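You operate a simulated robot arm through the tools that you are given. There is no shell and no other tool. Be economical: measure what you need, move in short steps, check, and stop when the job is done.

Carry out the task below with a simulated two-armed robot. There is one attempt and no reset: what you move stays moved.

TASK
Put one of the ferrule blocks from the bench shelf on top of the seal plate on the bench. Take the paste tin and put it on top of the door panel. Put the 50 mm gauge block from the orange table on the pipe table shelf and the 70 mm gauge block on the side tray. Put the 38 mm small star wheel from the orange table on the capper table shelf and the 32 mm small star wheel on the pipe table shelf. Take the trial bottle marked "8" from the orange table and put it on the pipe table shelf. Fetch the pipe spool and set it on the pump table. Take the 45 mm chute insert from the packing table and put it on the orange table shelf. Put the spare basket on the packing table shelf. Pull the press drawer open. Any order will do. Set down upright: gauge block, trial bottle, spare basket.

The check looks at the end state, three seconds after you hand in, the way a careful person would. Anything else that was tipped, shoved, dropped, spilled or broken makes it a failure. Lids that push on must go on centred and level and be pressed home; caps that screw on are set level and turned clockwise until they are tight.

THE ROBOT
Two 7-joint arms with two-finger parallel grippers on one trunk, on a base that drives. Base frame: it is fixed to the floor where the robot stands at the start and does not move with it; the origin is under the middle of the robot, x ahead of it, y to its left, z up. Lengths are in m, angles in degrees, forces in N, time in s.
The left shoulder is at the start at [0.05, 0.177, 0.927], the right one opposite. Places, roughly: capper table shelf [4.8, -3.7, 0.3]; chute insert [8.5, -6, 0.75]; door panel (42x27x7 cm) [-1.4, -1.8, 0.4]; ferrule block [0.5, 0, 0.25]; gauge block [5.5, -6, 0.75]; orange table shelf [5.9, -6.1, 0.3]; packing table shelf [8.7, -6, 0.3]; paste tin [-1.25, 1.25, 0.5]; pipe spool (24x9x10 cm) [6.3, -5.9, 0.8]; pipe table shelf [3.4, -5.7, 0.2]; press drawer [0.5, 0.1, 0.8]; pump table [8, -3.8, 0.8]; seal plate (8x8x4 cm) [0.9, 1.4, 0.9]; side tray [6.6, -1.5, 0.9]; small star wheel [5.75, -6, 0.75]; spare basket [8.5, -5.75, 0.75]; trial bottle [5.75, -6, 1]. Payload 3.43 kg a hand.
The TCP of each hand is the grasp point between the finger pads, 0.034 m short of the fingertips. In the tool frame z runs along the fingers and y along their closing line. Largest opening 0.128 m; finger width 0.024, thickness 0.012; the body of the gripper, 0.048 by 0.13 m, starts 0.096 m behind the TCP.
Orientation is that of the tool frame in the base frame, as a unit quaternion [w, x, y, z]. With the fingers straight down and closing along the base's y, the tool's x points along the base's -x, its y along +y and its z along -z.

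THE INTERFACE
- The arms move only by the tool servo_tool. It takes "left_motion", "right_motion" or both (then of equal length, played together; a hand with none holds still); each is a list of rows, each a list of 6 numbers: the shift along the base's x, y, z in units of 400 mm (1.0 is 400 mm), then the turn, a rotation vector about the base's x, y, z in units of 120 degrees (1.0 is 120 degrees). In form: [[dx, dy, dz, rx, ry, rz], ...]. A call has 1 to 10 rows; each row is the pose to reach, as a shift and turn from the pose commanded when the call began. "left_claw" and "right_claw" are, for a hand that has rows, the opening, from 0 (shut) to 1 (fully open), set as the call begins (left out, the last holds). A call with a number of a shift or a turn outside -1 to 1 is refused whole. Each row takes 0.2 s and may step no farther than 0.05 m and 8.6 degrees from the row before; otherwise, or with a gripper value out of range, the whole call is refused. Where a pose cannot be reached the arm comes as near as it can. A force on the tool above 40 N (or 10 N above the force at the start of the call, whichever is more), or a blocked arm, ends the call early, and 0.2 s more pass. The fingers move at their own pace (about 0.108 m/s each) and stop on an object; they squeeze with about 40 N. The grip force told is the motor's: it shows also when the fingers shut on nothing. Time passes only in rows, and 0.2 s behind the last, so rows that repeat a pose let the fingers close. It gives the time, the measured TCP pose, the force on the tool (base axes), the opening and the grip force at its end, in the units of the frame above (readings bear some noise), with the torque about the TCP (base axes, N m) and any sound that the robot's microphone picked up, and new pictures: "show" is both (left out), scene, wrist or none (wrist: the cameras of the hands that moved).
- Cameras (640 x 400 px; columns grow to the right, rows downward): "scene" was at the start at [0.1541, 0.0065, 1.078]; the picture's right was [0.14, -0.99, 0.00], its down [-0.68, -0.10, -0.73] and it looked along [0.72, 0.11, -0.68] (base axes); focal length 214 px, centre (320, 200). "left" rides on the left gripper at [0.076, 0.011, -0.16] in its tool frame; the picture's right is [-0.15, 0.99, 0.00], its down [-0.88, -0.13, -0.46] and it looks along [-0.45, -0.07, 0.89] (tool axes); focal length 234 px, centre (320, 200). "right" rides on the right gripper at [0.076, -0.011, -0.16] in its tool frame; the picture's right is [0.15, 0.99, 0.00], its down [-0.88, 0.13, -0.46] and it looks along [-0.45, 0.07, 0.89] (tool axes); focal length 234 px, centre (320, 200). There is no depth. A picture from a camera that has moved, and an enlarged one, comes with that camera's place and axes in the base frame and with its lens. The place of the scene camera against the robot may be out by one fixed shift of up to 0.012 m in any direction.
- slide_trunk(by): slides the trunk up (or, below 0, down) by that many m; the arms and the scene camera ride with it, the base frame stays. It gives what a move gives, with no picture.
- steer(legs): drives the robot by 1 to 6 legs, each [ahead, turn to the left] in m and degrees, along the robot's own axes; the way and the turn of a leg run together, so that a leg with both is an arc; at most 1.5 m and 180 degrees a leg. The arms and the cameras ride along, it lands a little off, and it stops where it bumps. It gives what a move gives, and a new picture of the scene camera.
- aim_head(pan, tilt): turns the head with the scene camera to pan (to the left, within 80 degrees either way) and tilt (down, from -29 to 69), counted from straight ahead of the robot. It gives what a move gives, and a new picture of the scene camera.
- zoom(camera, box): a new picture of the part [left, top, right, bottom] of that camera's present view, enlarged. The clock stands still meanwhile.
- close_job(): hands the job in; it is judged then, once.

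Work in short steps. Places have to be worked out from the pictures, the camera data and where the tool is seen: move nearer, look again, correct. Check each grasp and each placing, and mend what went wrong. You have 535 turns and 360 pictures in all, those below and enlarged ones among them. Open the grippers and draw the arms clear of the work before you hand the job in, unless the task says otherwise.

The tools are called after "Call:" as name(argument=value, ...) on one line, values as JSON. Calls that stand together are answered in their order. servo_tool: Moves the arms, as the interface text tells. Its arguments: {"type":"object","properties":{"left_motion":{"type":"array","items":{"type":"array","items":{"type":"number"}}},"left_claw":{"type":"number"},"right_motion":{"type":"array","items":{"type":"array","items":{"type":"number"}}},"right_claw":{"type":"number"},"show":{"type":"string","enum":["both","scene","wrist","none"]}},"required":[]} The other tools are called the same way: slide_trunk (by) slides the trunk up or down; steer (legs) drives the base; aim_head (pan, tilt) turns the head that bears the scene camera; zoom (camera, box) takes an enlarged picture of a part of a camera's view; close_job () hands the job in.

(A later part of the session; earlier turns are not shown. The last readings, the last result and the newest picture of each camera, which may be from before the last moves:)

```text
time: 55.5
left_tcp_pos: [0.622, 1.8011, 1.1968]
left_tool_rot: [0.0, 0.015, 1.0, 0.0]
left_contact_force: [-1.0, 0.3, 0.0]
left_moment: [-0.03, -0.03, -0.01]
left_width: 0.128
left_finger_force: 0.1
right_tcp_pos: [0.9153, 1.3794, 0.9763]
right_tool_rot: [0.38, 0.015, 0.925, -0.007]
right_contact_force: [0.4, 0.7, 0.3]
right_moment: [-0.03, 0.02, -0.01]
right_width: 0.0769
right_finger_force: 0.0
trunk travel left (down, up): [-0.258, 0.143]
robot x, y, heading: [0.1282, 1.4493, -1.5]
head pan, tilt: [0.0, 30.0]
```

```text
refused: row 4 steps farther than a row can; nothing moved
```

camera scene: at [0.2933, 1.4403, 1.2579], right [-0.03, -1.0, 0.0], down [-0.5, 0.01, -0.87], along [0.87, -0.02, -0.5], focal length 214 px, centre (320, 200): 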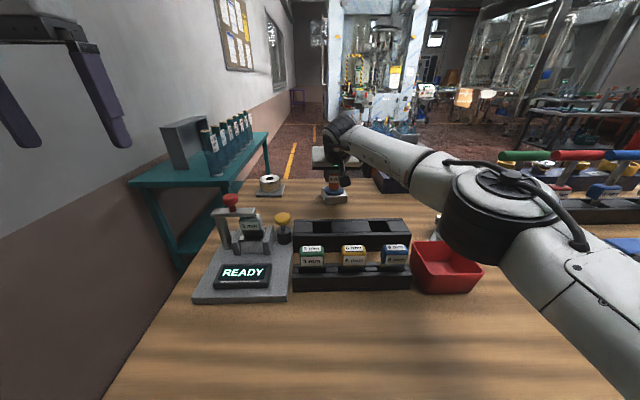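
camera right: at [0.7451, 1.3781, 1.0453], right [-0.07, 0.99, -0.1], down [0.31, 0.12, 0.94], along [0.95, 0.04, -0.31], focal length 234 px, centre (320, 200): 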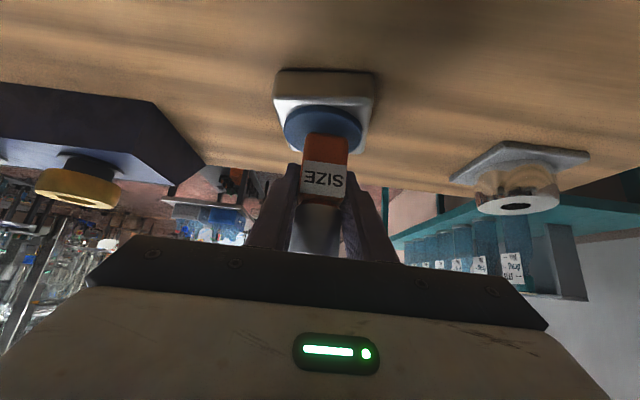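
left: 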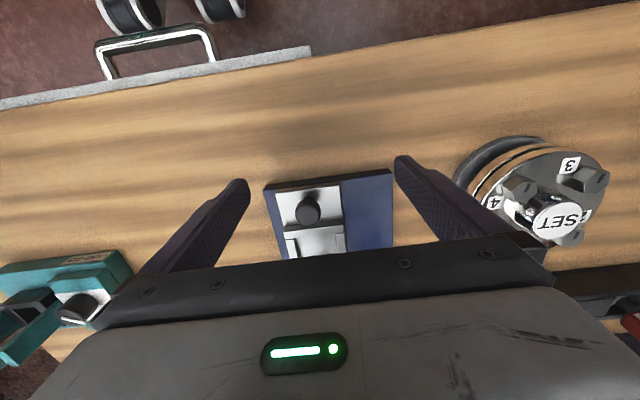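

Step too long; redo with shorter rows.

Call:
servo_tool(right_motion=[[-0.06, 0, 0.06, 0, 0, 0], [-0.13, 0, 0.13, 0, 0, 0], [-0.18, 0, 0.22, 0, 0, 0], [-0.22, 0, 0.32, 0, 0, 0], [-0.26, 0, 0.42, 0, 0, 0]], show="wrist")

Call:
zoom(camera="scene", box=[270, 130, 430, 230])

```text
time: 56.7
left_tcp_pos: [0.6218, 1.8014, 1.1968]
left_tool_rot: [0.0, 0.015, 1.0, 0.0]
left_contact_force: [0.0, 0.2, -0.6]
left_moment: [-0.04, 0.0, -0.01]
left_width: 0.1279
left_finger_force: 0.1
right_tcp_pos: [0.808, 1.3794, 1.1453]
right_tool_rot: [0.382, 0.016, 0.924, -0.007]
right_contact_force: [0.4, 1.3, -0.5]
right_moment: [0.01, 0.01, 0.03]
right_width: 0.0769
right_finger_force: 0.0
trunk travel left (down, up): [-0.258, 0.143]
robot x, y, heading: [0.128, 1.451, -1.4]
head pan, tilt: [0.0, 30.0]
camera right: at [0.64, 1.3741, 1.2034], right [-0.07, 0.99, -0.1], down [0.31, 0.12, 0.94], along [0.95, 0.03, -0.31], focal length 234 px, centre (320, 200)
```

right: 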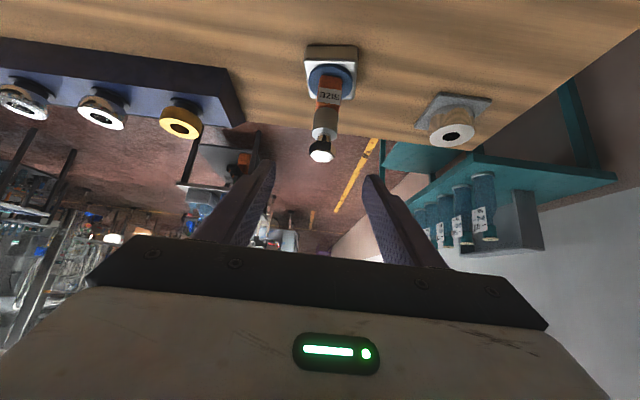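

```text
4.00 times, centred on (350, 180) of scene
camera zoom: at [0.2923, 1.4403, 1.2581], right [-0.03, -1.0, 0.0], down [-0.5, 0.01, -0.87], along [0.87, -0.02, -0.5], focal length 858 px, centre (200, 280)
```

zoom: 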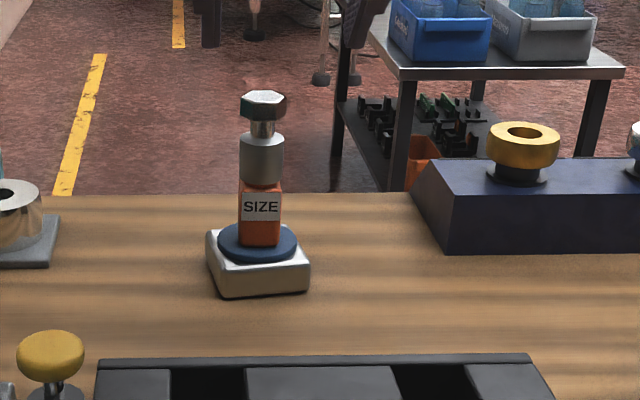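

The ferrule block stands on the seal plate. Now the press drawer: back off, drive right to face it.

Call:
steer(legs=[[-0.6, 0], [0, -88], [1.3, 0], [0, 89]])

Call:
servo_tool(right_motion=[[0, 0, 0, 0, -0.065, 0], [0, 0, 0, 0, -0.13, 0], [0, 0, 0, 0, -0.195, 0], [0, 0, 0, 0, -0.26, 0], [0, 0, 0, 0, -0.32, 0], [0, 0, 0, 0, -0.375, 0]], right_claw=0.6, show="none")

```text
time: 73.8
left_tcp_pos: [0.0158, 0.4991, 1.1974]
left_tool_rot: [0.0, 0.016, 1.0, 0.0]
left_contact_force: [-0.2, 0.1, 0.3]
left_moment: [0.02, -0.03, 0.01]
left_width: 0.1282
left_finger_force: 0.1
right_tcp_pos: [0.2016, 0.0772, 1.1433]
right_tool_rot: [0.381, 0.016, 0.924, -0.006]
right_contact_force: [0.3, -0.5, 0.1]
right_moment: [-0.01, 0.0, 0.04]
right_width: 0.0769
right_finger_force: 0.2
trunk travel left (down, up): [-0.258, 0.143]
robot x, y, heading: [-0.4747, 0.147, -1.7]
head pan, tilt: [0.0, 30.0]
camera scene: at [-0.3135, 0.138, 1.258], right [-0.03, -1.0, 0.0], down [-0.5, 0.01, -0.87], along [0.87, -0.03, -0.5], focal length 214 px, centre (320, 200)
```

scene: 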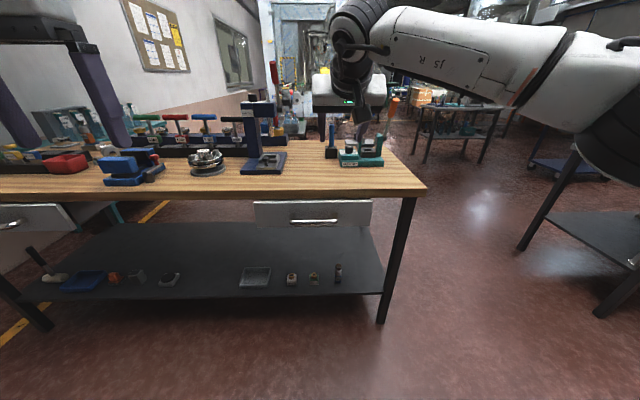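

```text
time: 75.2
left_tcp_pos: [0.0175, 0.4989, 1.1965]
left_tool_rot: [0.0, 0.016, 1.0, 0.0]
left_contact_force: [0.8, 0.0, 0.4]
left_moment: [-0.01, -0.01, 0.02]
left_width: 0.1278
left_finger_force: 0.1
right_tcp_pos: [0.2016, 0.0777, 1.1438]
right_tool_rot: [0.706, 0.017, 0.708, -0.001]
right_contact_force: [0.4, -0.2, 0.0]
right_moment: [-0.03, 0.0, 0.0]
right_width: 0.0769
right_finger_force: 0.1
trunk travel left (down, up): [-0.258, 0.143]
robot x, y, heading: [-0.476, 0.1455, -1.8]
head pan, tilt: [0.0, 30.0]
```

Handle centre ≈[0.37,0.137,0.775]. Lower the right hand to that height while rolling it 90° so that the fingers close vertically.

Call:
servo_tool(right_motion=[[0, 0.015, -0.0925, 0.07, 0, 0], [0, 0.03, -0.185, 0.14, 0, 0], [0, 0.045, -0.2775, 0.21, 0, 0], [0, 0.06, -0.37, 0.28, 0, 0], [0, 0.075, -0.4625, 0.35, 0, 0], [0, 0.09, -0.555, 0.42, 0, 0], [0, 0.105, -0.6475, 0.49, 0, 0], [0, 0.12, -0.74, 0.56, 0, 0], [0, 0.135, -0.8325, 0.63, 0, 0], [0, 0.15, -0.915, 0.7, 0, 0]], show="none")

Call:
servo_tool(right_motion=[[0, 0, 0, 0.05, 0, 0], [0, 0, 0, 0.05, 0, 0]], show="both")

```text
time: 77.4
left_tcp_pos: [0.0168, 0.4987, 1.1966]
left_tool_rot: [0.0, 0.016, 1.0, 0.0]
left_contact_force: [-0.4, -0.2, 0.5]
left_moment: [0.01, 0.03, -0.02]
left_width: 0.1278
left_finger_force: 0.0
right_tcp_pos: [0.1943, 0.172, 0.8235]
right_tool_rot: [0.513, 0.502, 0.526, 0.457]
right_contact_force: [0.6, 0.2, 0.2]
right_moment: [0.02, 0.04, 0.04]
right_width: 0.0766
right_finger_force: 0.0
right hand out of reach, approached as far as the arm can: row 7, 8, 9, 10
trunk travel left (down, up): [-0.258, 0.143]
robot x, y, heading: [-0.4759, 0.1473, -2.0]
head pan, tilt: [0.0, 30.0]
```

```text
time: 78.0
left_tcp_pos: [0.0165, 0.4995, 1.1971]
left_tool_rot: [0.0, 0.016, 1.0, 0.0]
left_contact_force: [1.1, -0.1, 0.6]
left_moment: [0.0, 0.02, 0.01]
left_width: 0.1281
left_finger_force: 0.0
right_tcp_pos: [0.19, 0.1843, 0.8397]
right_tool_rot: [0.488, 0.517, 0.5, 0.495]
right_contact_force: [-0.2, -0.2, 0.5]
right_moment: [0.01, -0.01, 0.0]
right_width: 0.077
right_finger_force: 0.1
right hand out of reach, approached as far as the arm can: row 1, 2
trunk travel left (down, up): [-0.258, 0.143]
robot x, y, heading: [-0.4764, 0.1418, -1.5]
head pan, tilt: [0.0, 30.0]
camera scene: at [-0.3135, 0.1379, 1.258], right [-0.03, -1.0, 0.0], down [-0.5, 0.01, -0.87], along [0.87, -0.03, -0.5], focal length 214 px, centre (320, 200)
camera right: at [0.0298, 0.262, 0.8354], right [0.04, 0.12, 0.99], down [-0.46, -0.88, 0.12], along [0.89, -0.46, 0.02], focal length 234 px, centre (320, 200)
```

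scene: 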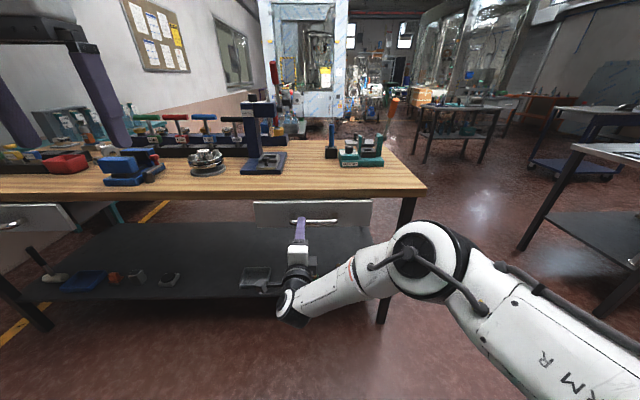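
right: 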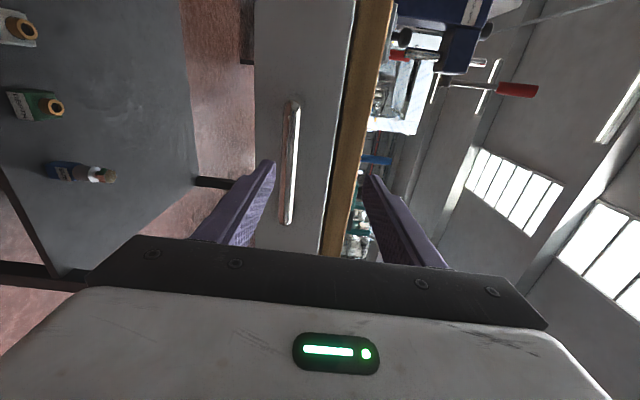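

Orientation is right; the arm is at its low limit. Lower the trunk 0.12 and read the pose.

Call:
slide_trunk(by=-0.15)

Call:
servo_tool(right_motion=[[0, 0, 0, 0, 0, 0], [0, 0, 0, 0, 0, 0]], show="none")

```text
time: 79.8
left_tcp_pos: [0.0158, 0.4993, 1.0464]
left_tool_rot: [0.0, 0.016, 1.0, 0.0]
left_contact_force: [-0.5, 1.1, 0.6]
left_moment: [0.0, 0.03, -0.01]
left_width: 0.1281
left_finger_force: 0.1
right_tcp_pos: [0.1894, 0.1846, 0.6913]
right_tool_rot: [0.487, 0.517, 0.5, 0.495]
right_contact_force: [0.4, -0.3, -0.3]
right_moment: [-0.01, -0.02, -0.01]
right_width: 0.0764
right_finger_force: 0.0
trunk travel left (down, up): [-0.108, 0.293]
robot x, y, heading: [-0.4753, 0.1461, -1.6]
head pan, tilt: [0.0, 30.0]
```

```text
time: 80.4
left_tcp_pos: [0.0166, 0.4985, 1.0462]
left_tool_rot: [0.0, 0.016, 1.0, 0.0]
left_contact_force: [-0.1, -0.5, -0.8]
left_moment: [0.03, 0.02, -0.01]
left_width: 0.1282
left_finger_force: 0.2
right_tcp_pos: [0.1901, 0.1844, 0.6904]
right_tool_rot: [0.488, 0.517, 0.5, 0.495]
right_contact_force: [-0.3, 0.2, 0.4]
right_moment: [-0.01, 0.0, -0.03]
right_width: 0.0766
right_finger_force: 0.0
trunk travel left (down, up): [-0.108, 0.293]
robot x, y, heading: [-0.4794, 0.146, -1.9]
head pan, tilt: [0.0, 30.0]
```

Raise to z≈0.787, shift to y≈0.145 and advance to x≈0.28.

Call:
servo_tool(right_motion=[[0, -0.03, 0.08, 0, 0, 0], [0, -0.06, 0.16, 0, 0, 0], [0.0, -0.1, 0.24, 0, 0, 0], [0.1, -0.1, 0.24, 0, 0, 0], [0.2, -0.1, 0.24, 0, 0, 0]], show="wrist")

```text
time: 81.6
left_tcp_pos: [0.0159, 0.4996, 1.0458]
left_tool_rot: [0.0, 0.015, 1.0, 0.0]
left_contact_force: [-1.1, -0.3, -0.3]
left_moment: [-0.01, -0.01, 0.03]
left_width: 0.1279
left_finger_force: 0.0
right_tcp_pos: [0.268, 0.1449, 0.7844]
right_tool_rot: [0.487, 0.517, 0.501, 0.495]
right_contact_force: [0.2, 0.1, 0.0]
right_moment: [0.0, 0.01, -0.01]
right_width: 0.0768
right_finger_force: 0.1
trunk travel left (down, up): [-0.108, 0.293]
robot x, y, heading: [-0.4753, 0.1485, -1.7]
head pan, tilt: [0.0, 30.0]
camera right: at [0.1088, 0.222, 0.7809], right [0.04, 0.12, 0.99], down [-0.46, -0.88, 0.13], along [0.89, -0.46, 0.02], focal length 234 px, centre (320, 200)
```

right: 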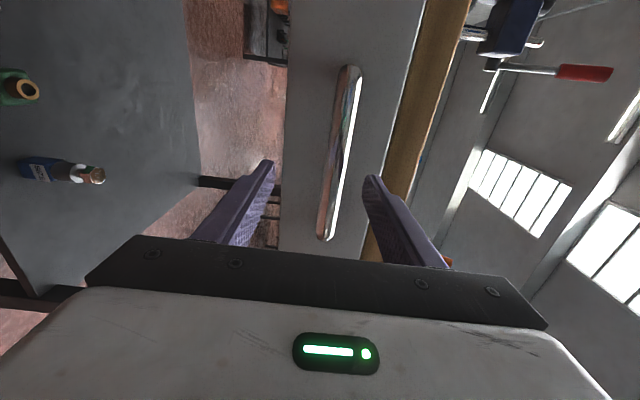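

Handle triangulates to [0.313,0.166,0.798]. Advance to it and close.

Call:
servo_tool(right_motion=[[0, 0.05, 0.035, 0, 0, 0], [0.05, 0.05, 0.035, 0, 0, 0], [0.095, 0.05, 0.035, 0, 0, 0]], show="wrist")

Call:
servo_tool(right_motion=[[0, 0, 0, 0, 0, 0], [0, 0, 0, 0, 0, 0], [0, 0, 0, 0, 0, 0], [0, 0, 0, 0, 0, 0]], right_claw=0, show="none")

```text
time: 82.4
left_tcp_pos: [0.0156, 0.5001, 1.0475]
left_tool_rot: [0.0, 0.016, 1.0, 0.0]
left_contact_force: [1.2, 0.1, -0.1]
left_moment: [0.01, 0.0, 0.03]
left_width: 0.1283
left_finger_force: 0.0
right_tcp_pos: [0.3097, 0.1643, 0.801]
right_tool_rot: [0.488, 0.517, 0.5, 0.494]
right_contact_force: [-0.6, 0.0, -0.2]
right_moment: [0.0, -0.02, 0.0]
right_width: 0.0769
right_finger_force: 0.1
trunk travel left (down, up): [-0.108, 0.293]
robot x, y, heading: [-0.4767, 0.1462, -1.7]
head pan, tilt: [0.0, 30.0]
camera right: at [0.1485, 0.2426, 0.7959], right [0.04, 0.12, 0.99], down [-0.46, -0.88, 0.13], along [0.89, -0.46, 0.02], focal length 234 px, centre (320, 200)
```

right: 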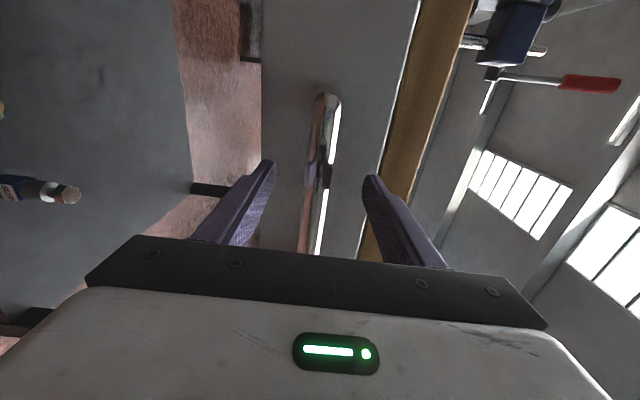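

```text
time: 83.4
left_tcp_pos: [0.0172, 0.4996, 1.0468]
left_tool_rot: [-0.001, 0.016, 1.0, 0.0]
left_contact_force: [0.1, 0.2, -0.2]
left_moment: [-0.03, -0.01, 0.01]
left_width: 0.1279
left_finger_force: 0.1
right_tcp_pos: [0.3093, 0.1652, 0.7975]
right_tool_rot: [0.487, 0.517, 0.502, 0.494]
right_contact_force: [-2.6, -1.4, -7.7]
right_moment: [-1.31, 0.09, 0.02]
right_width: 0.0222
right_finger_force: 44.5
trunk travel left (down, up): [-0.108, 0.293]
robot x, y, heading: [-0.4778, 0.1448, -1.6]
head pan, tilt: [0.0, 30.0]
```

Bar gripped (22 mm). Pull straight back with the arm.

Call:
servo_tool(right_motion=[[-0.06, 0, 0, 0, 0, 0], [-0.12, 0, 0, 0, 0, 0], [-0.18, 0, 0, 0, 0, 0], [-0.24, 0, 0, 0, 0, 0], [-0.3, 0, 0, 0, 0, 0], [-0.36, 0, 0, 0, 0, 0], [-0.42, 0, 0, 0, 0, 0], [-0.48, 0, 0, 0, 0, 0], [-0.54, 0, 0, 0, 0, 0], [-0.6, 0, 0, 0, 0, 0]], show="scene")

```text
time: 85.6
left_tcp_pos: [0.016, 0.5005, 1.0463]
left_tool_rot: [-0.001, 0.016, 1.0, 0.0]
left_contact_force: [-0.5, -0.7, 0.8]
left_moment: [0.02, 0.02, -0.02]
left_width: 0.1281
left_finger_force: 0.0
right_tcp_pos: [0.0666, 0.1662, 0.7978]
right_tool_rot: [0.486, 0.516, 0.502, 0.496]
right_contact_force: [-1.4, 11.0, 1.1]
right_moment: [-1.06, 0.17, 1.17]
right_width: 0.0216
right_finger_force: 45.0
trunk travel left (down, up): [-0.108, 0.293]
robot x, y, heading: [-0.4768, 0.1484, -1.6]
head pan, tilt: [0.0, 30.0]
camera scene: at [-0.3135, 0.1388, 1.1081], right [-0.03, -1.0, 0.0], down [-0.5, 0.01, -0.87], along [0.87, -0.03, -0.5], focal length 214 px, centre (320, 200)
```

scene: 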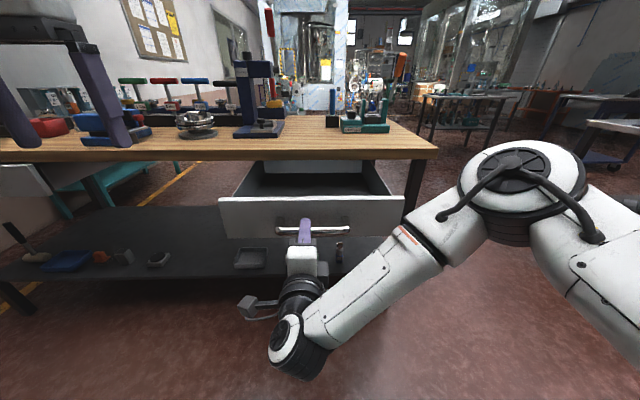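

Drawer is out 0.24 m. Pull a touch more, then release.

Call:
servo_tool(right_motion=[[-0.05, 0, 0, 0, 0, 0], [-0.1, 0, 0, 0, 0, 0], [-0.15, 0, 0, 0, 0, 0]], show="none")

Call:
servo_tool(right_motion=[[0, 0, 0, 0, 0, 0], [0, 0, 0, 0, 0, 0], [0, 0, 0, 0, 0, 0]], right_claw=0.6, show="none")

Call:
servo_tool(right_motion=[[-0.1, 0, 0, 0, 0, 0], [-0.2, 0, 0, 0, 0, 0]], show="none")

Call:
steer(legs=[[-0.4, 0]])

```text
time: 86.4
left_tcp_pos: [0.017, 0.5014, 1.0458]
left_tool_rot: [-0.001, 0.016, 1.0, -0.001]
left_contact_force: [0.8, -0.3, 0.9]
left_moment: [-0.01, 0.03, 0.02]
left_width: 0.128
left_finger_force: 0.0
right_tcp_pos: [0.008, 0.1668, 0.7973]
right_tool_rot: [0.487, 0.517, 0.502, 0.494]
right_contact_force: [-1.0, 16.9, -1.4]
right_moment: [-1.17, 0.01, -0.47]
right_width: 0.0218
right_finger_force: 45.3
trunk travel left (down, up): [-0.108, 0.293]
robot x, y, heading: [-0.4798, 0.1481, -1.5]
head pan, tilt: [0.0, 30.0]
```

```text
time: 87.2
left_tcp_pos: [0.0166, 0.4986, 1.0482]
left_tool_rot: [0.0, 0.015, 1.0, 0.0]
left_contact_force: [0.3, 0.3, 0.7]
left_moment: [-0.01, -0.02, -0.01]
left_width: 0.1278
left_finger_force: 0.1
right_tcp_pos: [0.0086, 0.1644, 0.7989]
right_tool_rot: [0.487, 0.518, 0.5, 0.494]
right_contact_force: [-0.8, 0.2, 0.2]
right_moment: [-0.02, 0.0, -0.03]
right_width: 0.0767
right_finger_force: 0.1
trunk travel left (down, up): [-0.108, 0.293]
robot x, y, heading: [-0.475, 0.1499, -1.8]
head pan, tilt: [0.0, 30.0]
```

```text
time: 88.0
left_tcp_pos: [0.0163, 0.4989, 1.0462]
left_tool_rot: [0.0, 0.016, 1.0, 0.001]
left_contact_force: [0.1, -0.2, -0.7]
left_moment: [0.02, 0.06, -0.03]
left_width: 0.128
left_finger_force: 0.1
right_tcp_pos: [-0.0451, 0.134, 0.8024]
right_tool_rot: [0.492, 0.554, 0.475, 0.475]
right_contact_force: [-0.3, -0.5, -0.3]
right_moment: [0.0, -0.01, 0.01]
right_width: 0.0769
right_finger_force: 0.1
right hand out of reach, approached as far as the arm can: row 2
trunk travel left (down, up): [-0.108, 0.293]
robot x, y, heading: [-0.4755, 0.1507, -1.6]
head pan, tilt: [0.0, 30.0]
stopped in row 2 (right hand): the arm was blocked; the commanded pose is now the measured one
```

```text
time: 90.5
left_tcp_pos: [-0.3799, 0.5094, 1.0467]
left_tool_rot: [0.001, 0.018, 1.0, 0.001]
left_contact_force: [-0.2, 0.2, -0.2]
left_moment: [0.02, 0.0, 0.0]
left_width: 0.128
left_finger_force: 0.0
right_tcp_pos: [-0.4428, 0.1436, 0.8034]
right_tool_rot: [0.494, 0.555, 0.473, 0.473]
right_contact_force: [-0.4, 0.0, 0.3]
right_moment: [0.03, -0.02, 0.0]
right_width: 0.0769
right_finger_force: 0.1
trunk travel left (down, up): [-0.108, 0.293]
robot x, y, heading: [-0.8766, 0.1539, -2.0]
head pan, tilt: [0.0, 30.0]
camera scene: at [-0.7116, 0.1479, 1.108], right [-0.03, -1.0, 0.0], down [-0.5, 0.02, -0.87], along [0.87, -0.03, -0.5], focal length 214 px, centre (320, 200)
```

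scene: 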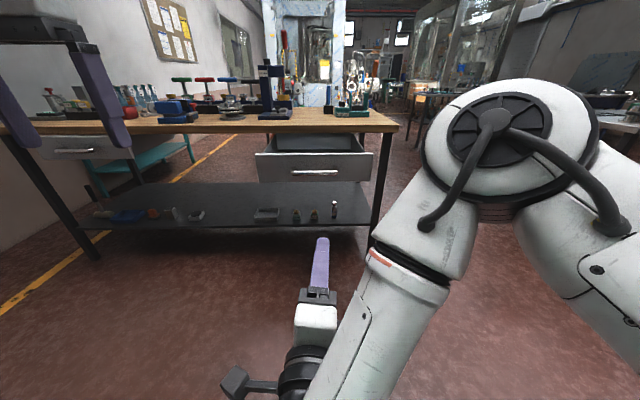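

Drawer is open. Restore the right hand to pointing down: roll back, then pitch down while moving out.

Call:
servo_tool(right_motion=[[0.03, -0.03, 0, -0.07, 0, 0], [0.06, -0.06, 0, -0.14, 0, 0], [0.09, -0.09, 0, -0.21, 0, 0], [0.12, -0.12, 0, -0.28, 0, 0], [0.12, -0.15, 0, -0.35, 0, 0], [0.12, -0.18, 0, -0.42, 0, 0], [0.12, -0.21, 0, -0.49, 0, 0], [0.12, -0.24, 0, -0.56, 0, 0], [0.12, -0.27, 0, -0.63, 0, 0], [0.12, -0.3, 0, -0.7, 0, 0]], show="none")

Call:
servo_tool(right_motion=[[0, 0, 0.05, 0, 0.07, 0], [0, 0, 0.1, 0, 0.14, 0], [0, 0, 0.15, 0, 0.21, 0], [0, 0, 0.2, 0, 0.28, 0], [0, 0, 0.25, 0, 0.35, 0], [0, 0, 0.3, 0, 0.42, 0], [0, 0, 0.35, 0, 0.49, 0], [0, 0, 0.4, 0, 0.56, 0], [0, 0, 0.4, 0, 0.63, 0], [0, 0, 0.4, 0, 0.7, 0]], show="none")

Call:
aim_head(pan=80, tilt=25)

```text
time: 92.7
left_tcp_pos: [-0.379, 0.5096, 1.0471]
left_tool_rot: [0.0, 0.019, 1.0, 0.0]
left_contact_force: [0.5, -0.1, -1.2]
left_moment: [0.01, -0.05, 0.0]
left_width: 0.1279
left_finger_force: 0.1
right_tcp_pos: [-0.3875, 0.0376, 0.8159]
right_tool_rot: [0.737, 0.081, 0.67, 0.035]
right_contact_force: [0.3, 0.1, 0.5]
right_moment: [0.0, -0.01, 0.02]
right_width: 0.0767
right_finger_force: 0.0
right hand out of reach, approached as far as the arm can: row 9, 10
trunk travel left (down, up): [-0.108, 0.293]
robot x, y, heading: [-0.8752, 0.1587, -1.8]
head pan, tilt: [0.0, 30.0]
```

```text
time: 94.9
left_tcp_pos: [-0.3797, 0.5098, 1.0474]
left_tool_rot: [0.001, 0.018, 1.0, 0.0]
left_contact_force: [0.2, 0.6, 0.3]
left_moment: [-0.02, -0.02, 0.02]
left_width: 0.128
left_finger_force: 0.0
right_tcp_pos: [-0.3859, 0.0385, 0.9744]
right_tool_rot: [0.1, 0.085, 0.991, -0.029]
right_contact_force: [0.0, 0.4, -0.2]
right_moment: [0.04, -0.04, -0.01]
right_width: 0.0767
right_finger_force: 0.1
trunk travel left (down, up): [-0.108, 0.293]
robot x, y, heading: [-0.876, 0.1616, -1.5]
head pan, tilt: [0.0, 30.0]
```

```text
time: 96.4
left_tcp_pos: [-0.3806, 0.5094, 1.0473]
left_tool_rot: [0.0, 0.019, 1.0, 0.0]
left_contact_force: [0.0, 0.0, 0.6]
left_moment: [-0.02, 0.03, -0.03]
left_width: 0.1277
left_finger_force: 0.1
right_tcp_pos: [-0.3864, 0.0385, 0.9762]
right_tool_rot: [0.103, 0.086, 0.991, -0.028]
right_contact_force: [0.0, 0.6, 1.1]
right_moment: [0.03, 0.0, -0.01]
right_width: 0.0769
right_finger_force: 0.1
trunk travel left (down, up): [-0.108, 0.293]
robot x, y, heading: [-0.8738, 0.1578, -1.7]
head pan, tilt: [80.0, 25.0]
camera scene: at [-0.7832, 0.241, 1.116], right [0.98, -0.2, 0.0], down [-0.09, -0.41, -0.91], along [0.19, 0.89, -0.42], focal length 214 px, centre (320, 200)
```

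scene: 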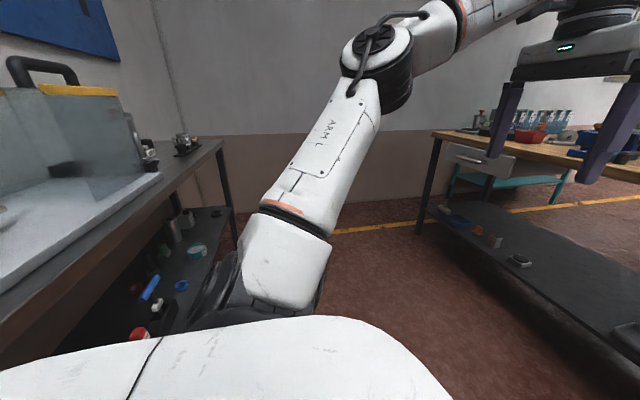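

A table with a shelf lies along x≈-1.2; the tin should be there. Drive forward a bit, turn to face +y, go to y≈1.1, then turn to face −x.

Call:
steer(legs=[[0.25, 0], [0, 91], [0.85, 0]])

Call:
steer(legs=[[0, 90]])

Call:
aim_head(pan=0, tilt=35)

```text
time: 106.2
left_tcp_pos: [-1.0181, 1.465, 1.047]
left_tool_rot: [0.0, 0.71, -0.704, 0.0]
left_contact_force: [-0.3, 0.6, 0.0]
left_moment: [0.01, 0.01, -0.05]
left_width: 0.128
left_finger_force: 0.1
right_tcp_pos: [-0.5478, 1.4829, 0.9768]
right_tool_rot: [0.091, -0.659, 0.745, 0.054]
right_contact_force: [-0.3, 0.0, -0.7]
right_moment: [0.01, 0.0, 0.0]
right_width: 0.0768
right_finger_force: 0.1
trunk travel left (down, up): [-0.108, 0.293]
robot x, y, heading: [-0.645, 0.9874, 91.1]
head pan, tilt: [80.0, 25.0]
camera scene: at [-0.7342, 1.0686, 1.116], right [0.16, 0.99, 0.0], down [0.42, -0.07, -0.91], along [-0.9, 0.14, -0.42], focal length 214 px, centre (320, 200)
```

scene: 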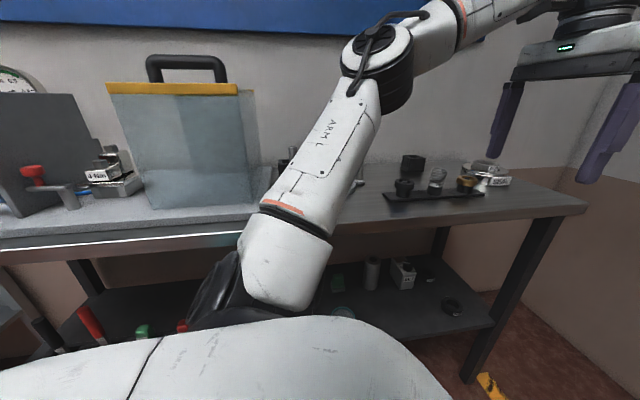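

```text
time: 109.5
left_tcp_pos: [-1.2212, 0.834, 1.0468]
left_tool_rot: [-0.004, 0.979, -0.205, -0.007]
left_contact_force: [3.3, 25.5, -2.3]
left_moment: [-2.14, 0.27, -0.23]
left_width: 0.1133
left_finger_force: 0.1
right_tcp_pos: [-1.0737, 1.2554, 0.9758]
right_tool_rot: [-0.041, 0.966, -0.236, -0.097]
right_contact_force: [0.5, -1.2, 0.5]
right_moment: [-0.04, -0.03, 0.01]
right_width: 0.0769
right_finger_force: 0.1
trunk travel left (down, up): [-0.108, 0.293]
robot x, y, heading: [-0.6456, 0.9925, 160.2]
head pan, tilt: [80.0, 25.0]
stopped in leg 1: the force on the tool passed its limit (the readings are from after the stop); the commanded pose is now the measured one
camera scene: at [-0.7536, 0.9322, 1.1163], right [-0.87, 0.5, 0.0], down [0.21, 0.36, -0.91], along [-0.45, -0.79, -0.42], focal length 214 px, centre (320, 200)
```

scene: 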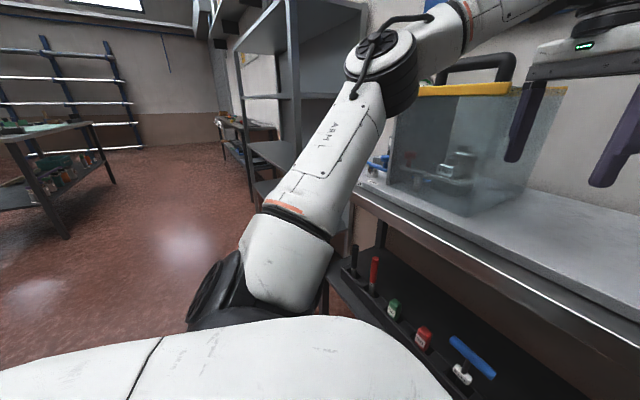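

```text
time: 111.0
left_tcp_pos: [-1.222, 0.8325, 1.0481]
left_tool_rot: [-0.004, 0.979, -0.202, -0.007]
left_contact_force: [-1.3, 33.5, -2.1]
left_moment: [-2.82, -0.22, -0.68]
left_width: 0.1106
left_finger_force: 0.0
right_tcp_pos: [-1.0736, 1.2553, 0.9746]
right_tool_rot: [-0.042, 0.966, -0.236, -0.095]
right_contact_force: [0.0, 0.0, -0.1]
right_moment: [0.01, 0.0, 0.03]
right_width: 0.0768
right_finger_force: 0.0
trunk travel left (down, up): [-0.108, 0.293]
robot x, y, heading: [-0.6441, 0.9932, 160.2]
head pan, tilt: [0.0, 35.0]
camera scene: at [-0.7916, 1.042, 1.0999], right [0.34, 0.94, 0.0], down [0.54, -0.2, -0.82], along [-0.77, 0.27, -0.58], focal length 214 px, centre (320, 200)
```

scene: 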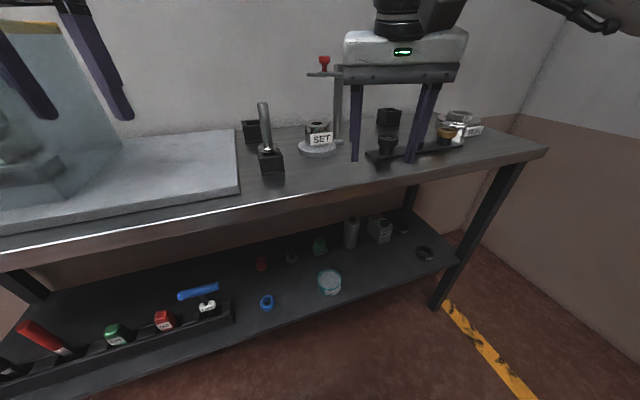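

My left hand touched the clear guard. Turn back right 15° to free it.

Call:
steer(legs=[[0, -15]])

Call:
zoom(camera="scene", box=[160, 200, 480, 360])

```text
time: 112.2
left_tcp_pos: [-1.2449, 0.9777, 1.0459]
left_tool_rot: [-0.006, 0.947, -0.322, -0.007]
left_contact_force: [-0.3, 0.2, 0.7]
left_moment: [-0.05, 0.02, -0.06]
left_width: 0.1282
left_finger_force: 0.1
right_tcp_pos: [-0.9933, 1.3525, 0.9751]
right_tool_rot: [-0.056, 0.928, -0.358, -0.09]
right_contact_force: [0.0, 0.0, 0.1]
right_moment: [0.02, -0.02, 0.02]
right_width: 0.0767
right_finger_force: 0.0
trunk travel left (down, up): [-0.108, 0.293]
robot x, y, heading: [-0.6485, 0.9888, 145.7]
head pan, tilt: [0.0, 35.0]
camera scene: at [-0.7728, 1.0744, 1.1002], right [0.56, 0.83, 0.0], down [0.47, -0.32, -0.82], along [-0.68, 0.46, -0.57], focal length 214 px, centre (320, 200)
```

scene: 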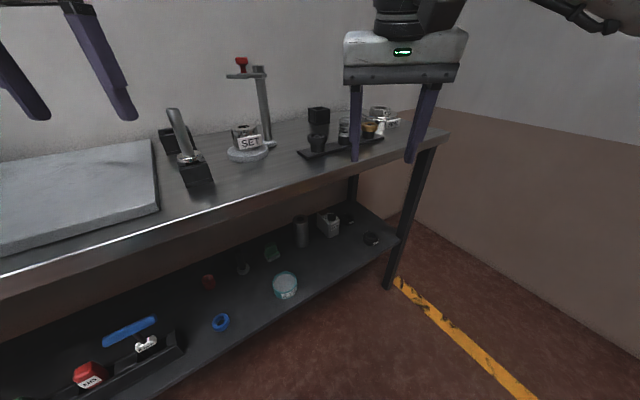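

```text
2.00 times, centred on (320, 280) of scene
camera zoom: at [-0.7728, 1.0744, 1.1002], right [0.56, 0.83, 0.0], down [0.47, -0.32, -0.82], along [-0.68, 0.46, -0.57], focal length 429 px, centre (320, 40)
```

zoom: 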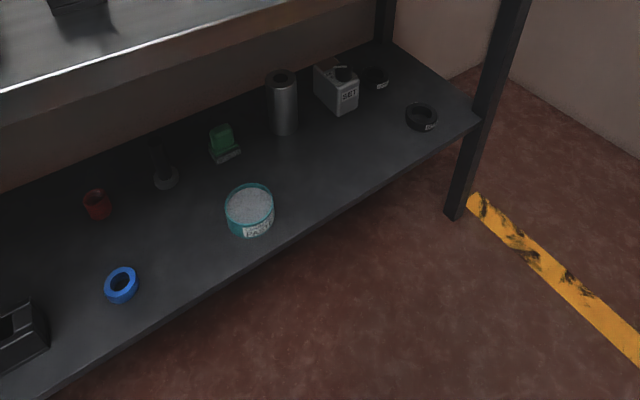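

The paste tin is the teal tin "PASTE" on the shelf at about [-1.18,1.21]. Pull the left hand in, back up slightly and turn to face −x.

Call:
servo_tool(left_motion=[[0.08, -0.05, 0, 0, 0, 0], [0.16, -0.1, 0, 0, 0, 0], [0.24, -0.15, 0, 0, 0, 0], [0.32, -0.2, 0, 0, 0, 0]], show="none")

Call:
steer(legs=[[-0.12, 0], [0, 34]])

```text
time: 113.2
left_tcp_pos: [-1.1159, 0.8981, 1.0481]
left_tool_rot: [-0.006, 0.947, -0.322, -0.007]
left_contact_force: [0.0, -0.4, 0.4]
left_moment: [0.02, -0.02, -0.02]
left_width: 0.128
left_finger_force: 0.1
right_tcp_pos: [-0.993, 1.3516, 0.9751]
right_tool_rot: [-0.056, 0.928, -0.357, -0.089]
right_contact_force: [-0.6, -0.3, 0.0]
right_moment: [0.0, -0.01, 0.01]
right_width: 0.0768
right_finger_force: 0.1
trunk travel left (down, up): [-0.108, 0.293]
robot x, y, heading: [-0.6438, 0.9906, 145.6]
head pan, tilt: [0.0, 35.0]
```

```text
time: 116.1
left_tcp_pos: [-0.8834, 0.5803, 1.0478]
left_tool_rot: [-0.004, 1.0, -0.027, -0.009]
left_contact_force: [-0.1, -0.7, 0.1]
left_moment: [0.01, 0.01, -0.01]
left_width: 0.1281
left_finger_force: 0.0
right_tcp_pos: [-1.0393, 1.0238, 0.9755]
right_tool_rot: [-0.027, 0.992, -0.065, -0.102]
right_contact_force: [-0.3, -0.5, 0.4]
right_moment: [0.0, 0.01, -0.04]
right_width: 0.0771
right_finger_force: 0.0
trunk travel left (down, up): [-0.108, 0.293]
robot x, y, heading: [-0.5452, 0.9233, -179.8]
head pan, tilt: [0.0, 35.0]
camera scene: at [-0.7033, 0.9184, 1.1002], right [0.0, 1.0, 0.0], down [0.57, 0.0, -0.82], along [-0.82, 0.0, -0.57], focal length 214 px, centre (320, 200)
```

scene: 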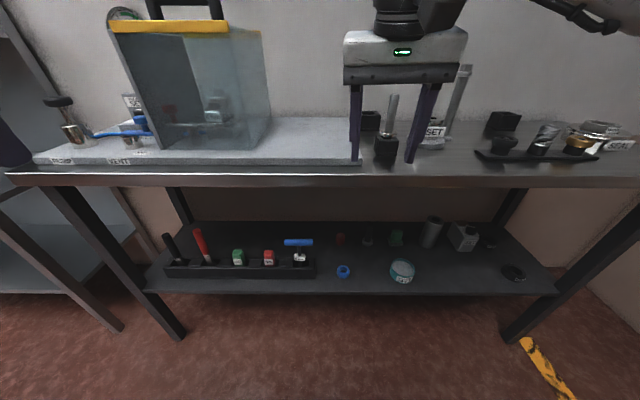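

Tin centre ≈[-1.194,1.217], shelf z≈0.43. Bring the right hand down in front of the shelf, tilted 45° forward, opened fully.

Call:
servo_tool(right_motion=[[0.1, 0.0475, 0, 0, 0, 0], [0.2, 0.095, -0.05, -0.005, 0.03, 0.01], [0.28, 0.1425, -0.12, -0.01, 0.06, 0.02], [0.33, 0.19, -0.22, -0.015, 0.09, 0.03], [0.375, 0.2375, -0.33, -0.02, 0.12, 0.04], [0.375, 0.285, -0.44, -0.025, 0.15, 0.05], [0.375, 0.3325, -0.55, -0.025, 0.18, 0.06], [0.375, 0.38, -0.66, -0.025, 0.21, 0.062], [0.375, 0.4275, -0.77, -0.025, 0.24, 0.062], [0.375, 0.475, -0.88, -0.025, 0.275, 0.062]], right_claw=1, show="wrist")

```text
refused: row 5 steps farther than a row can; nothing moved
```

Call:
servo_tool(right_motion=[[0.1, 0.0475, 0, 0, 0, 0], [0.2, 0.095, -0.03, -0.005, 0.03, 0.01], [0.28, 0.1425, -0.1, -0.01, 0.06, 0.02], [0.33, 0.19, -0.19, -0.015, 0.09, 0.03], [0.355, 0.2375, -0.29, -0.02, 0.12, 0.04], [0.375, 0.285, -0.39, -0.025, 0.15, 0.05], [0.375, 0.3325, -0.5, -0.025, 0.18, 0.06], [0.375, 0.38, -0.61, -0.025, 0.21, 0.062], [0.375, 0.4275, -0.72, -0.025, 0.24, 0.062], [0.375, 0.475, -0.83, -0.025, 0.275, 0.062]], right_claw=1, show="wrist")

```text
time: 118.3
left_tcp_pos: [-0.8842, 0.5799, 1.0477]
left_tool_rot: [-0.003, 1.0, -0.028, -0.008]
left_contact_force: [-0.5, 0.3, 0.0]
left_moment: [0.02, -0.02, -0.02]
left_width: 0.1279
left_finger_force: 0.0
right_tcp_pos: [-0.9397, 1.2274, 0.6463]
right_tool_rot: [0.025, 0.932, -0.009, -0.362]
right_contact_force: [-0.1, 0.4, -0.5]
right_moment: [0.03, 0.0, -0.01]
right_width: 0.128
right_finger_force: 0.0
right hand out of reach, approached as far as the arm can: row 6, 7, 8, 9, 10
trunk travel left (down, up): [-0.108, 0.293]
robot x, y, heading: [-0.5486, 0.9261, -179.8]
head pan, tilt: [0.0, 35.0]
camera right: at [-0.7774, 1.2419, 0.712], right [0.11, -0.99, -0.05], down [-0.34, -0.08, 0.94], along [-0.93, -0.09, -0.35], focal length 234 px, centre (320, 200)
```

right: 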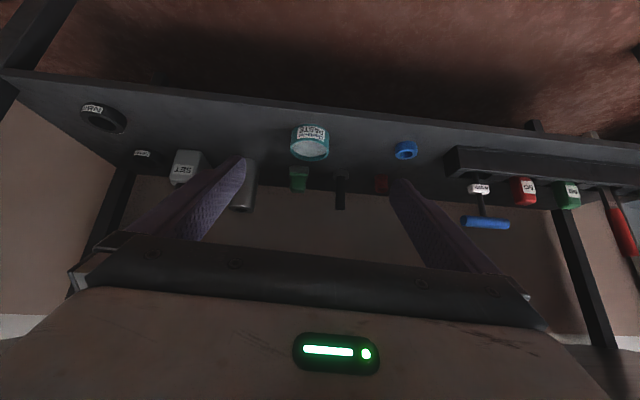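

Tin is straight ahead at y≈1.228. Advance and lower toward it, stopping short.

Call:
servo_tool(right_motion=[[-0.1, 0, -0.06, 0, 0, 0], [-0.2, 0.01, -0.12, 0, 0, 0], [-0.3, 0.02, -0.18, 0, 0, 0], [-0.4, 0.03, -0.25, 0, 0, 0], [-0.45, 0.03, -0.34, 0, 0, 0]], show="wrist")

```text
time: 119.5
left_tcp_pos: [-0.8847, 0.581, 1.0476]
left_tool_rot: [-0.004, 1.0, -0.027, -0.008]
left_contact_force: [0.2, -0.5, 0.2]
left_moment: [0.02, 0.01, 0.01]
left_width: 0.1281
left_finger_force: 0.0
right_tcp_pos: [-1.1312, 1.2374, 0.5071]
right_tool_rot: [0.025, 0.924, -0.009, -0.38]
right_contact_force: [-0.2, 0.8, -0.1]
right_moment: [-0.01, 0.01, 0.0]
right_width: 0.128
right_finger_force: 0.0
trunk travel left (down, up): [-0.108, 0.293]
robot x, y, heading: [-0.5489, 0.9294, -179.8]
head pan, tilt: [0.0, 35.0]
camera right: at [-0.9658, 1.2531, 0.5669], right [0.11, -0.99, -0.05], down [-0.31, -0.08, 0.95], along [-0.95, -0.09, -0.31], focal length 234 px, centre (320, 200)
```

right: 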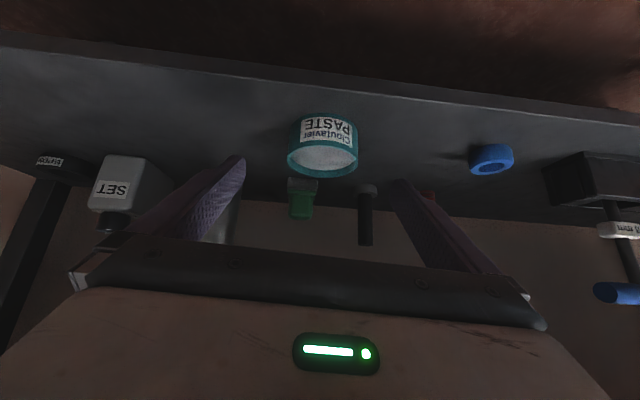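

Tin estimated: centre [-1.2,1.231], shelf ≈0.41, rim ≈0.447, ⌀≈8 cm. Lower straddling it and look at forces.

Call:
servo_tool(right_motion=[[-0.05, -0.015, -0.06, 0, 0, 0], [-0.1, -0.015, -0.1, 0, 0, 0], [-0.135, -0.015, -0.125, 0, 0, 0], [-0.137, -0.015, -0.145, 0, 0, 0]], show="wrist")

```text
time: 120.5
left_tcp_pos: [-0.8841, 0.5811, 1.047]
left_tool_rot: [-0.003, 1.0, -0.026, -0.009]
left_contact_force: [-0.3, 0.7, 0.1]
left_moment: [0.0, -0.02, 0.0]
left_width: 0.1279
left_finger_force: 0.1
right_tcp_pos: [-1.1826, 1.23, 0.4485]
right_tool_rot: [0.025, 0.925, -0.01, -0.379]
right_contact_force: [-0.6, -0.2, 0.2]
right_moment: [0.02, 0.0, 0.01]
right_width: 0.1282
right_finger_force: 0.1
trunk travel left (down, up): [-0.108, 0.293]
robot x, y, heading: [-0.5444, 0.925, -180.1]
head pan, tilt: [0.0, 35.0]
camera right: at [-1.0175, 1.2439, 0.5085], right [0.11, -0.99, -0.05], down [-0.31, -0.08, 0.95], along [-0.95, -0.09, -0.31], focal length 234 px, centre (320, 200)
```

right: 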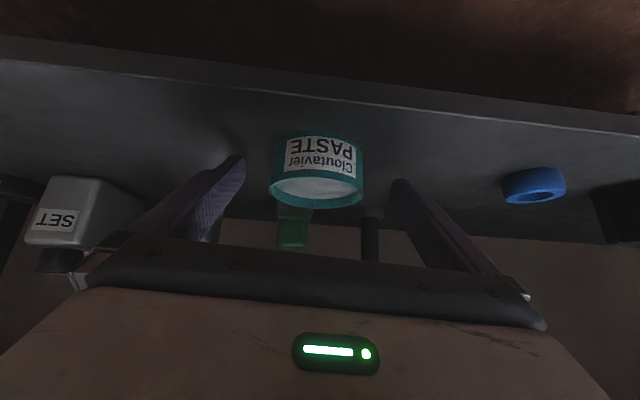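

Refined: tin centre ≈[-1.222,1.229], rim ≈0.432, shelf ≈0.397. Go forward 2.4 cm and down 1.3 cm, then close.

Call:
servo_tool(right_motion=[[-0.03, 0, -0.015, 0, 0, 0], [-0.06, 0, -0.025, 0, 0, 0], [-0.06, 0, -0.033, 0, 0, 0]], show="wrist")

```text
time: 121.3
left_tcp_pos: [-0.8839, 0.5813, 1.0472]
left_tool_rot: [-0.003, 1.0, -0.027, -0.009]
left_contact_force: [-0.3, -0.5, 0.1]
left_moment: [0.03, 0.0, 0.0]
left_width: 0.128
left_finger_force: 0.0
right_tcp_pos: [-1.2048, 1.2299, 0.4365]
right_tool_rot: [0.025, 0.925, -0.01, -0.38]
right_contact_force: [2.5, 0.3, 3.0]
right_moment: [0.21, -0.06, -0.16]
right_width: 0.1279
right_finger_force: 0.0
trunk travel left (down, up): [-0.108, 0.293]
robot x, y, heading: [-0.546, 0.9207, -179.3]
head pan, tilt: [0.0, 35.0]
camera right: at [-1.0409, 1.2443, 0.4951], right [0.11, -0.99, -0.05], down [-0.31, -0.08, 0.95], along [-0.95, -0.09, -0.31], focal length 234 px, centre (320, 200)
```

right: 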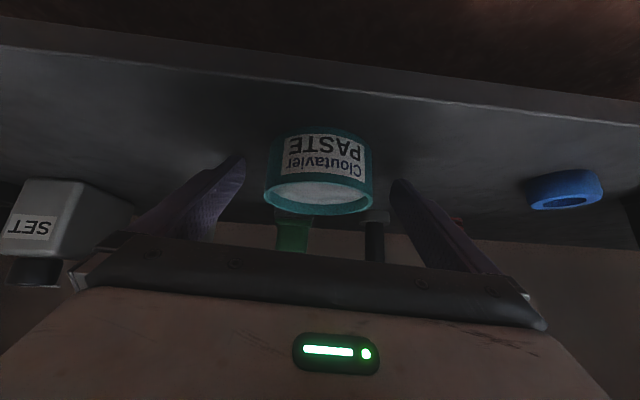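

Fingertips just touch the shelf; raise 3 mm and close.

Call:
servo_tool(right_motion=[[-0.01, 0, 0.008, 0, 0, 0], [-0.01, 0, 0.008, 0, 0, 0]], show="none")

Call:
servo_tool(right_motion=[[0, 0, 0, 0, 0, 0], [0, 0, 0, 0, 0, 0], [0, 0, 0, 0, 0, 0]], right_claw=0, show="wrist")

```text
time: 121.9
left_tcp_pos: [-0.8838, 0.5799, 1.0473]
left_tool_rot: [-0.004, 1.0, -0.027, -0.009]
left_contact_force: [-0.4, 1.2, -0.2]
left_moment: [0.0, -0.03, 0.01]
left_width: 0.1283
left_finger_force: 0.0
right_tcp_pos: [-1.209, 1.2296, 0.4383]
right_tool_rot: [0.025, 0.925, -0.01, -0.38]
right_contact_force: [0.3, 0.1, 1.3]
right_moment: [0.0, 0.0, 0.02]
right_width: 0.128
right_finger_force: 0.0
trunk travel left (down, up): [-0.108, 0.293]
robot x, y, heading: [-0.5467, 0.9257, -180.0]
head pan, tilt: [0.0, 35.0]
```

```text
time: 122.7
left_tcp_pos: [-0.8854, 0.5813, 1.0479]
left_tool_rot: [-0.004, 1.0, -0.028, -0.009]
left_contact_force: [-0.2, -1.1, 0.4]
left_moment: [0.01, 0.0, 0.01]
left_width: 0.1279
left_finger_force: 0.1
right_tcp_pos: [-1.2098, 1.23, 0.4371]
right_tool_rot: [0.025, 0.925, -0.01, -0.379]
right_contact_force: [0.1, 0.5, -0.2]
right_moment: [0.18, -0.07, 0.01]
right_width: 0.0835
right_finger_force: 39.7
trunk travel left (down, up): [-0.108, 0.293]
robot x, y, heading: [-0.5477, 0.9227, -179.6]
head pan, tilt: [0.0, 35.0]
camera right: at [-1.0446, 1.2447, 0.4975], right [0.11, -0.99, -0.05], down [-0.31, -0.08, 0.95], along [-0.95, -0.08, -0.31], focal length 234 px, centre (320, 200)
```

right: 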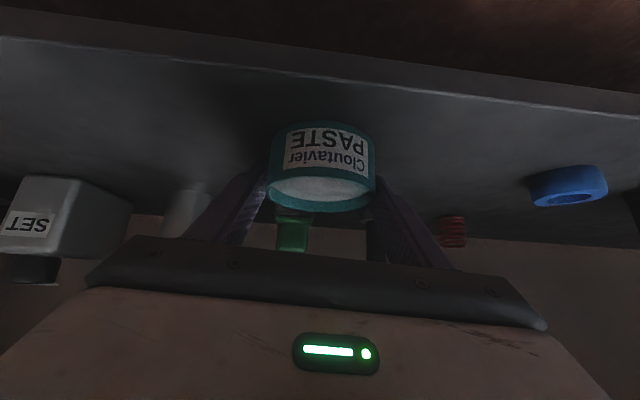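

Tin gripped (83.5 mm). Lift gently and back out, then look toward the door panel to the left.

Call:
servo_tool(right_motion=[[0, 0, 0.06, 0, 0, 0], [0, 0, 0.12, 0, 0, 0]], show="wrist")

Call:
steer(legs=[[-0.4, 0]])

Call:
aim_head(pan=60, tilt=15)

```text
time: 123.3
left_tcp_pos: [-0.8846, 0.5801, 1.0483]
left_tool_rot: [-0.004, 1.0, -0.027, -0.009]
left_contact_force: [0.5, 0.0, -0.3]
left_moment: [0.01, 0.0, 0.0]
left_width: 0.128
left_finger_force: 0.1
right_tcp_pos: [-1.2092, 1.2305, 0.484]
right_tool_rot: [0.025, 0.925, -0.009, -0.379]
right_contact_force: [0.4, -0.8, -3.9]
right_moment: [-0.01, -0.01, 0.01]
right_width: 0.0837
right_finger_force: 40.7
trunk travel left (down, up): [-0.108, 0.293]
robot x, y, heading: [-0.5507, 0.9215, -179.7]
head pan, tilt: [0.0, 35.0]
camera right: at [-1.0443, 1.2452, 0.5438], right [0.11, -0.99, -0.05], down [-0.31, -0.08, 0.95], along [-0.95, -0.09, -0.31], focal length 234 px, centre (320, 200)
```

right: 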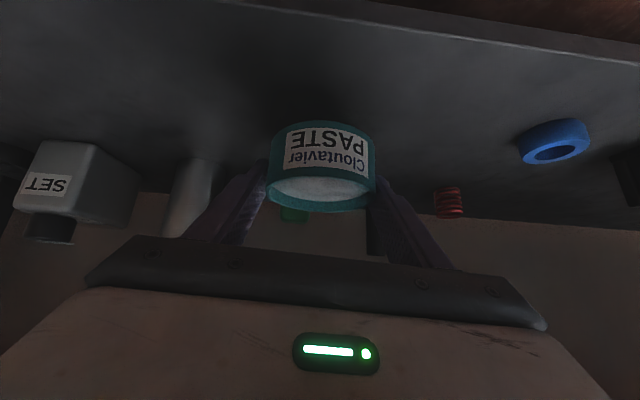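

```text
time: 125.8
left_tcp_pos: [-0.4884, 0.5824, 1.0474]
left_tool_rot: [-0.004, 1.0, -0.027, -0.008]
left_contact_force: [0.3, 0.3, -0.4]
left_moment: [0.01, 0.02, -0.05]
left_width: 0.1283
left_finger_force: 0.0
right_tcp_pos: [-0.8131, 1.231, 0.4837]
right_tool_rot: [0.026, 0.925, -0.01, -0.379]
right_contact_force: [1.2, 0.0, -3.6]
right_moment: [-0.02, -0.02, -0.02]
right_width: 0.0837
right_finger_force: 39.6
trunk travel left (down, up): [-0.108, 0.293]
robot x, y, heading: [-0.1549, 0.9208, -179.8]
head pan, tilt: [0.0, 35.0]
camera scene: at [-0.3078, 0.9202, 1.1001], right [0.0, 1.0, 0.0], down [0.57, 0.0, -0.82], along [-0.82, 0.0, -0.57], focal length 214 px, centre (320, 200)
```

scene: 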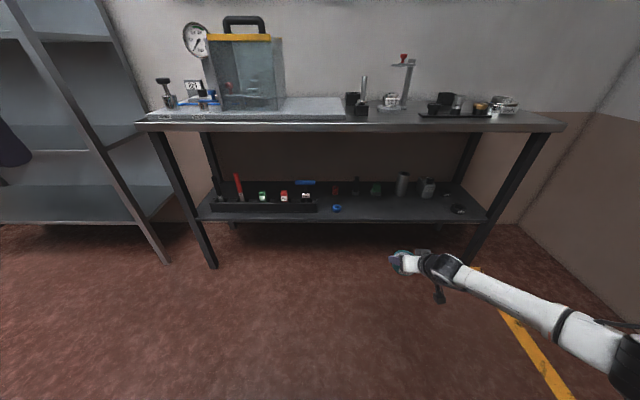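

```text
time: 127.1
left_tcp_pos: [-0.4883, 0.5826, 1.0468]
left_tool_rot: [-0.004, 1.0, -0.028, -0.009]
left_contact_force: [0.6, 0.0, -0.5]
left_moment: [-0.04, -0.02, -0.04]
left_width: 0.128
left_finger_force: 0.0
right_tcp_pos: [-0.8149, 1.2329, 0.4855]
right_tool_rot: [0.026, 0.925, -0.01, -0.379]
right_contact_force: [-0.2, 0.5, -4.0]
right_moment: [0.01, -0.03, 0.03]
right_width: 0.0835
right_finger_force: 40.0
trunk travel left (down, up): [-0.108, 0.293]
robot x, y, heading: [-0.1523, 0.9264, -180.0]
head pan, tilt: [60.0, 15.0]
camera scene: at [-0.2662, 0.8395, 1.1321], right [-0.87, 0.5, 0.0], down [0.13, 0.22, -0.97], along [-0.48, -0.84, -0.26], focal length 214 px, centre (320, 200)
```

scene: 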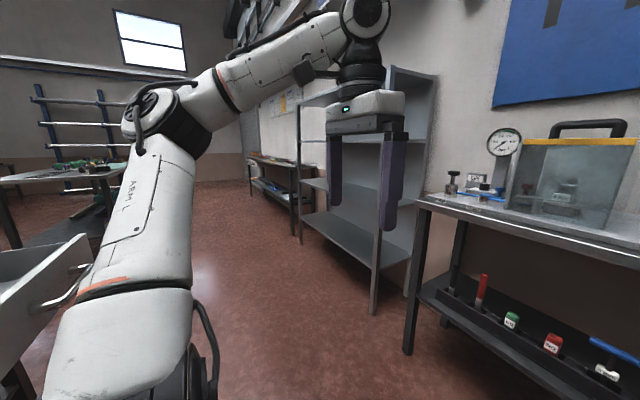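

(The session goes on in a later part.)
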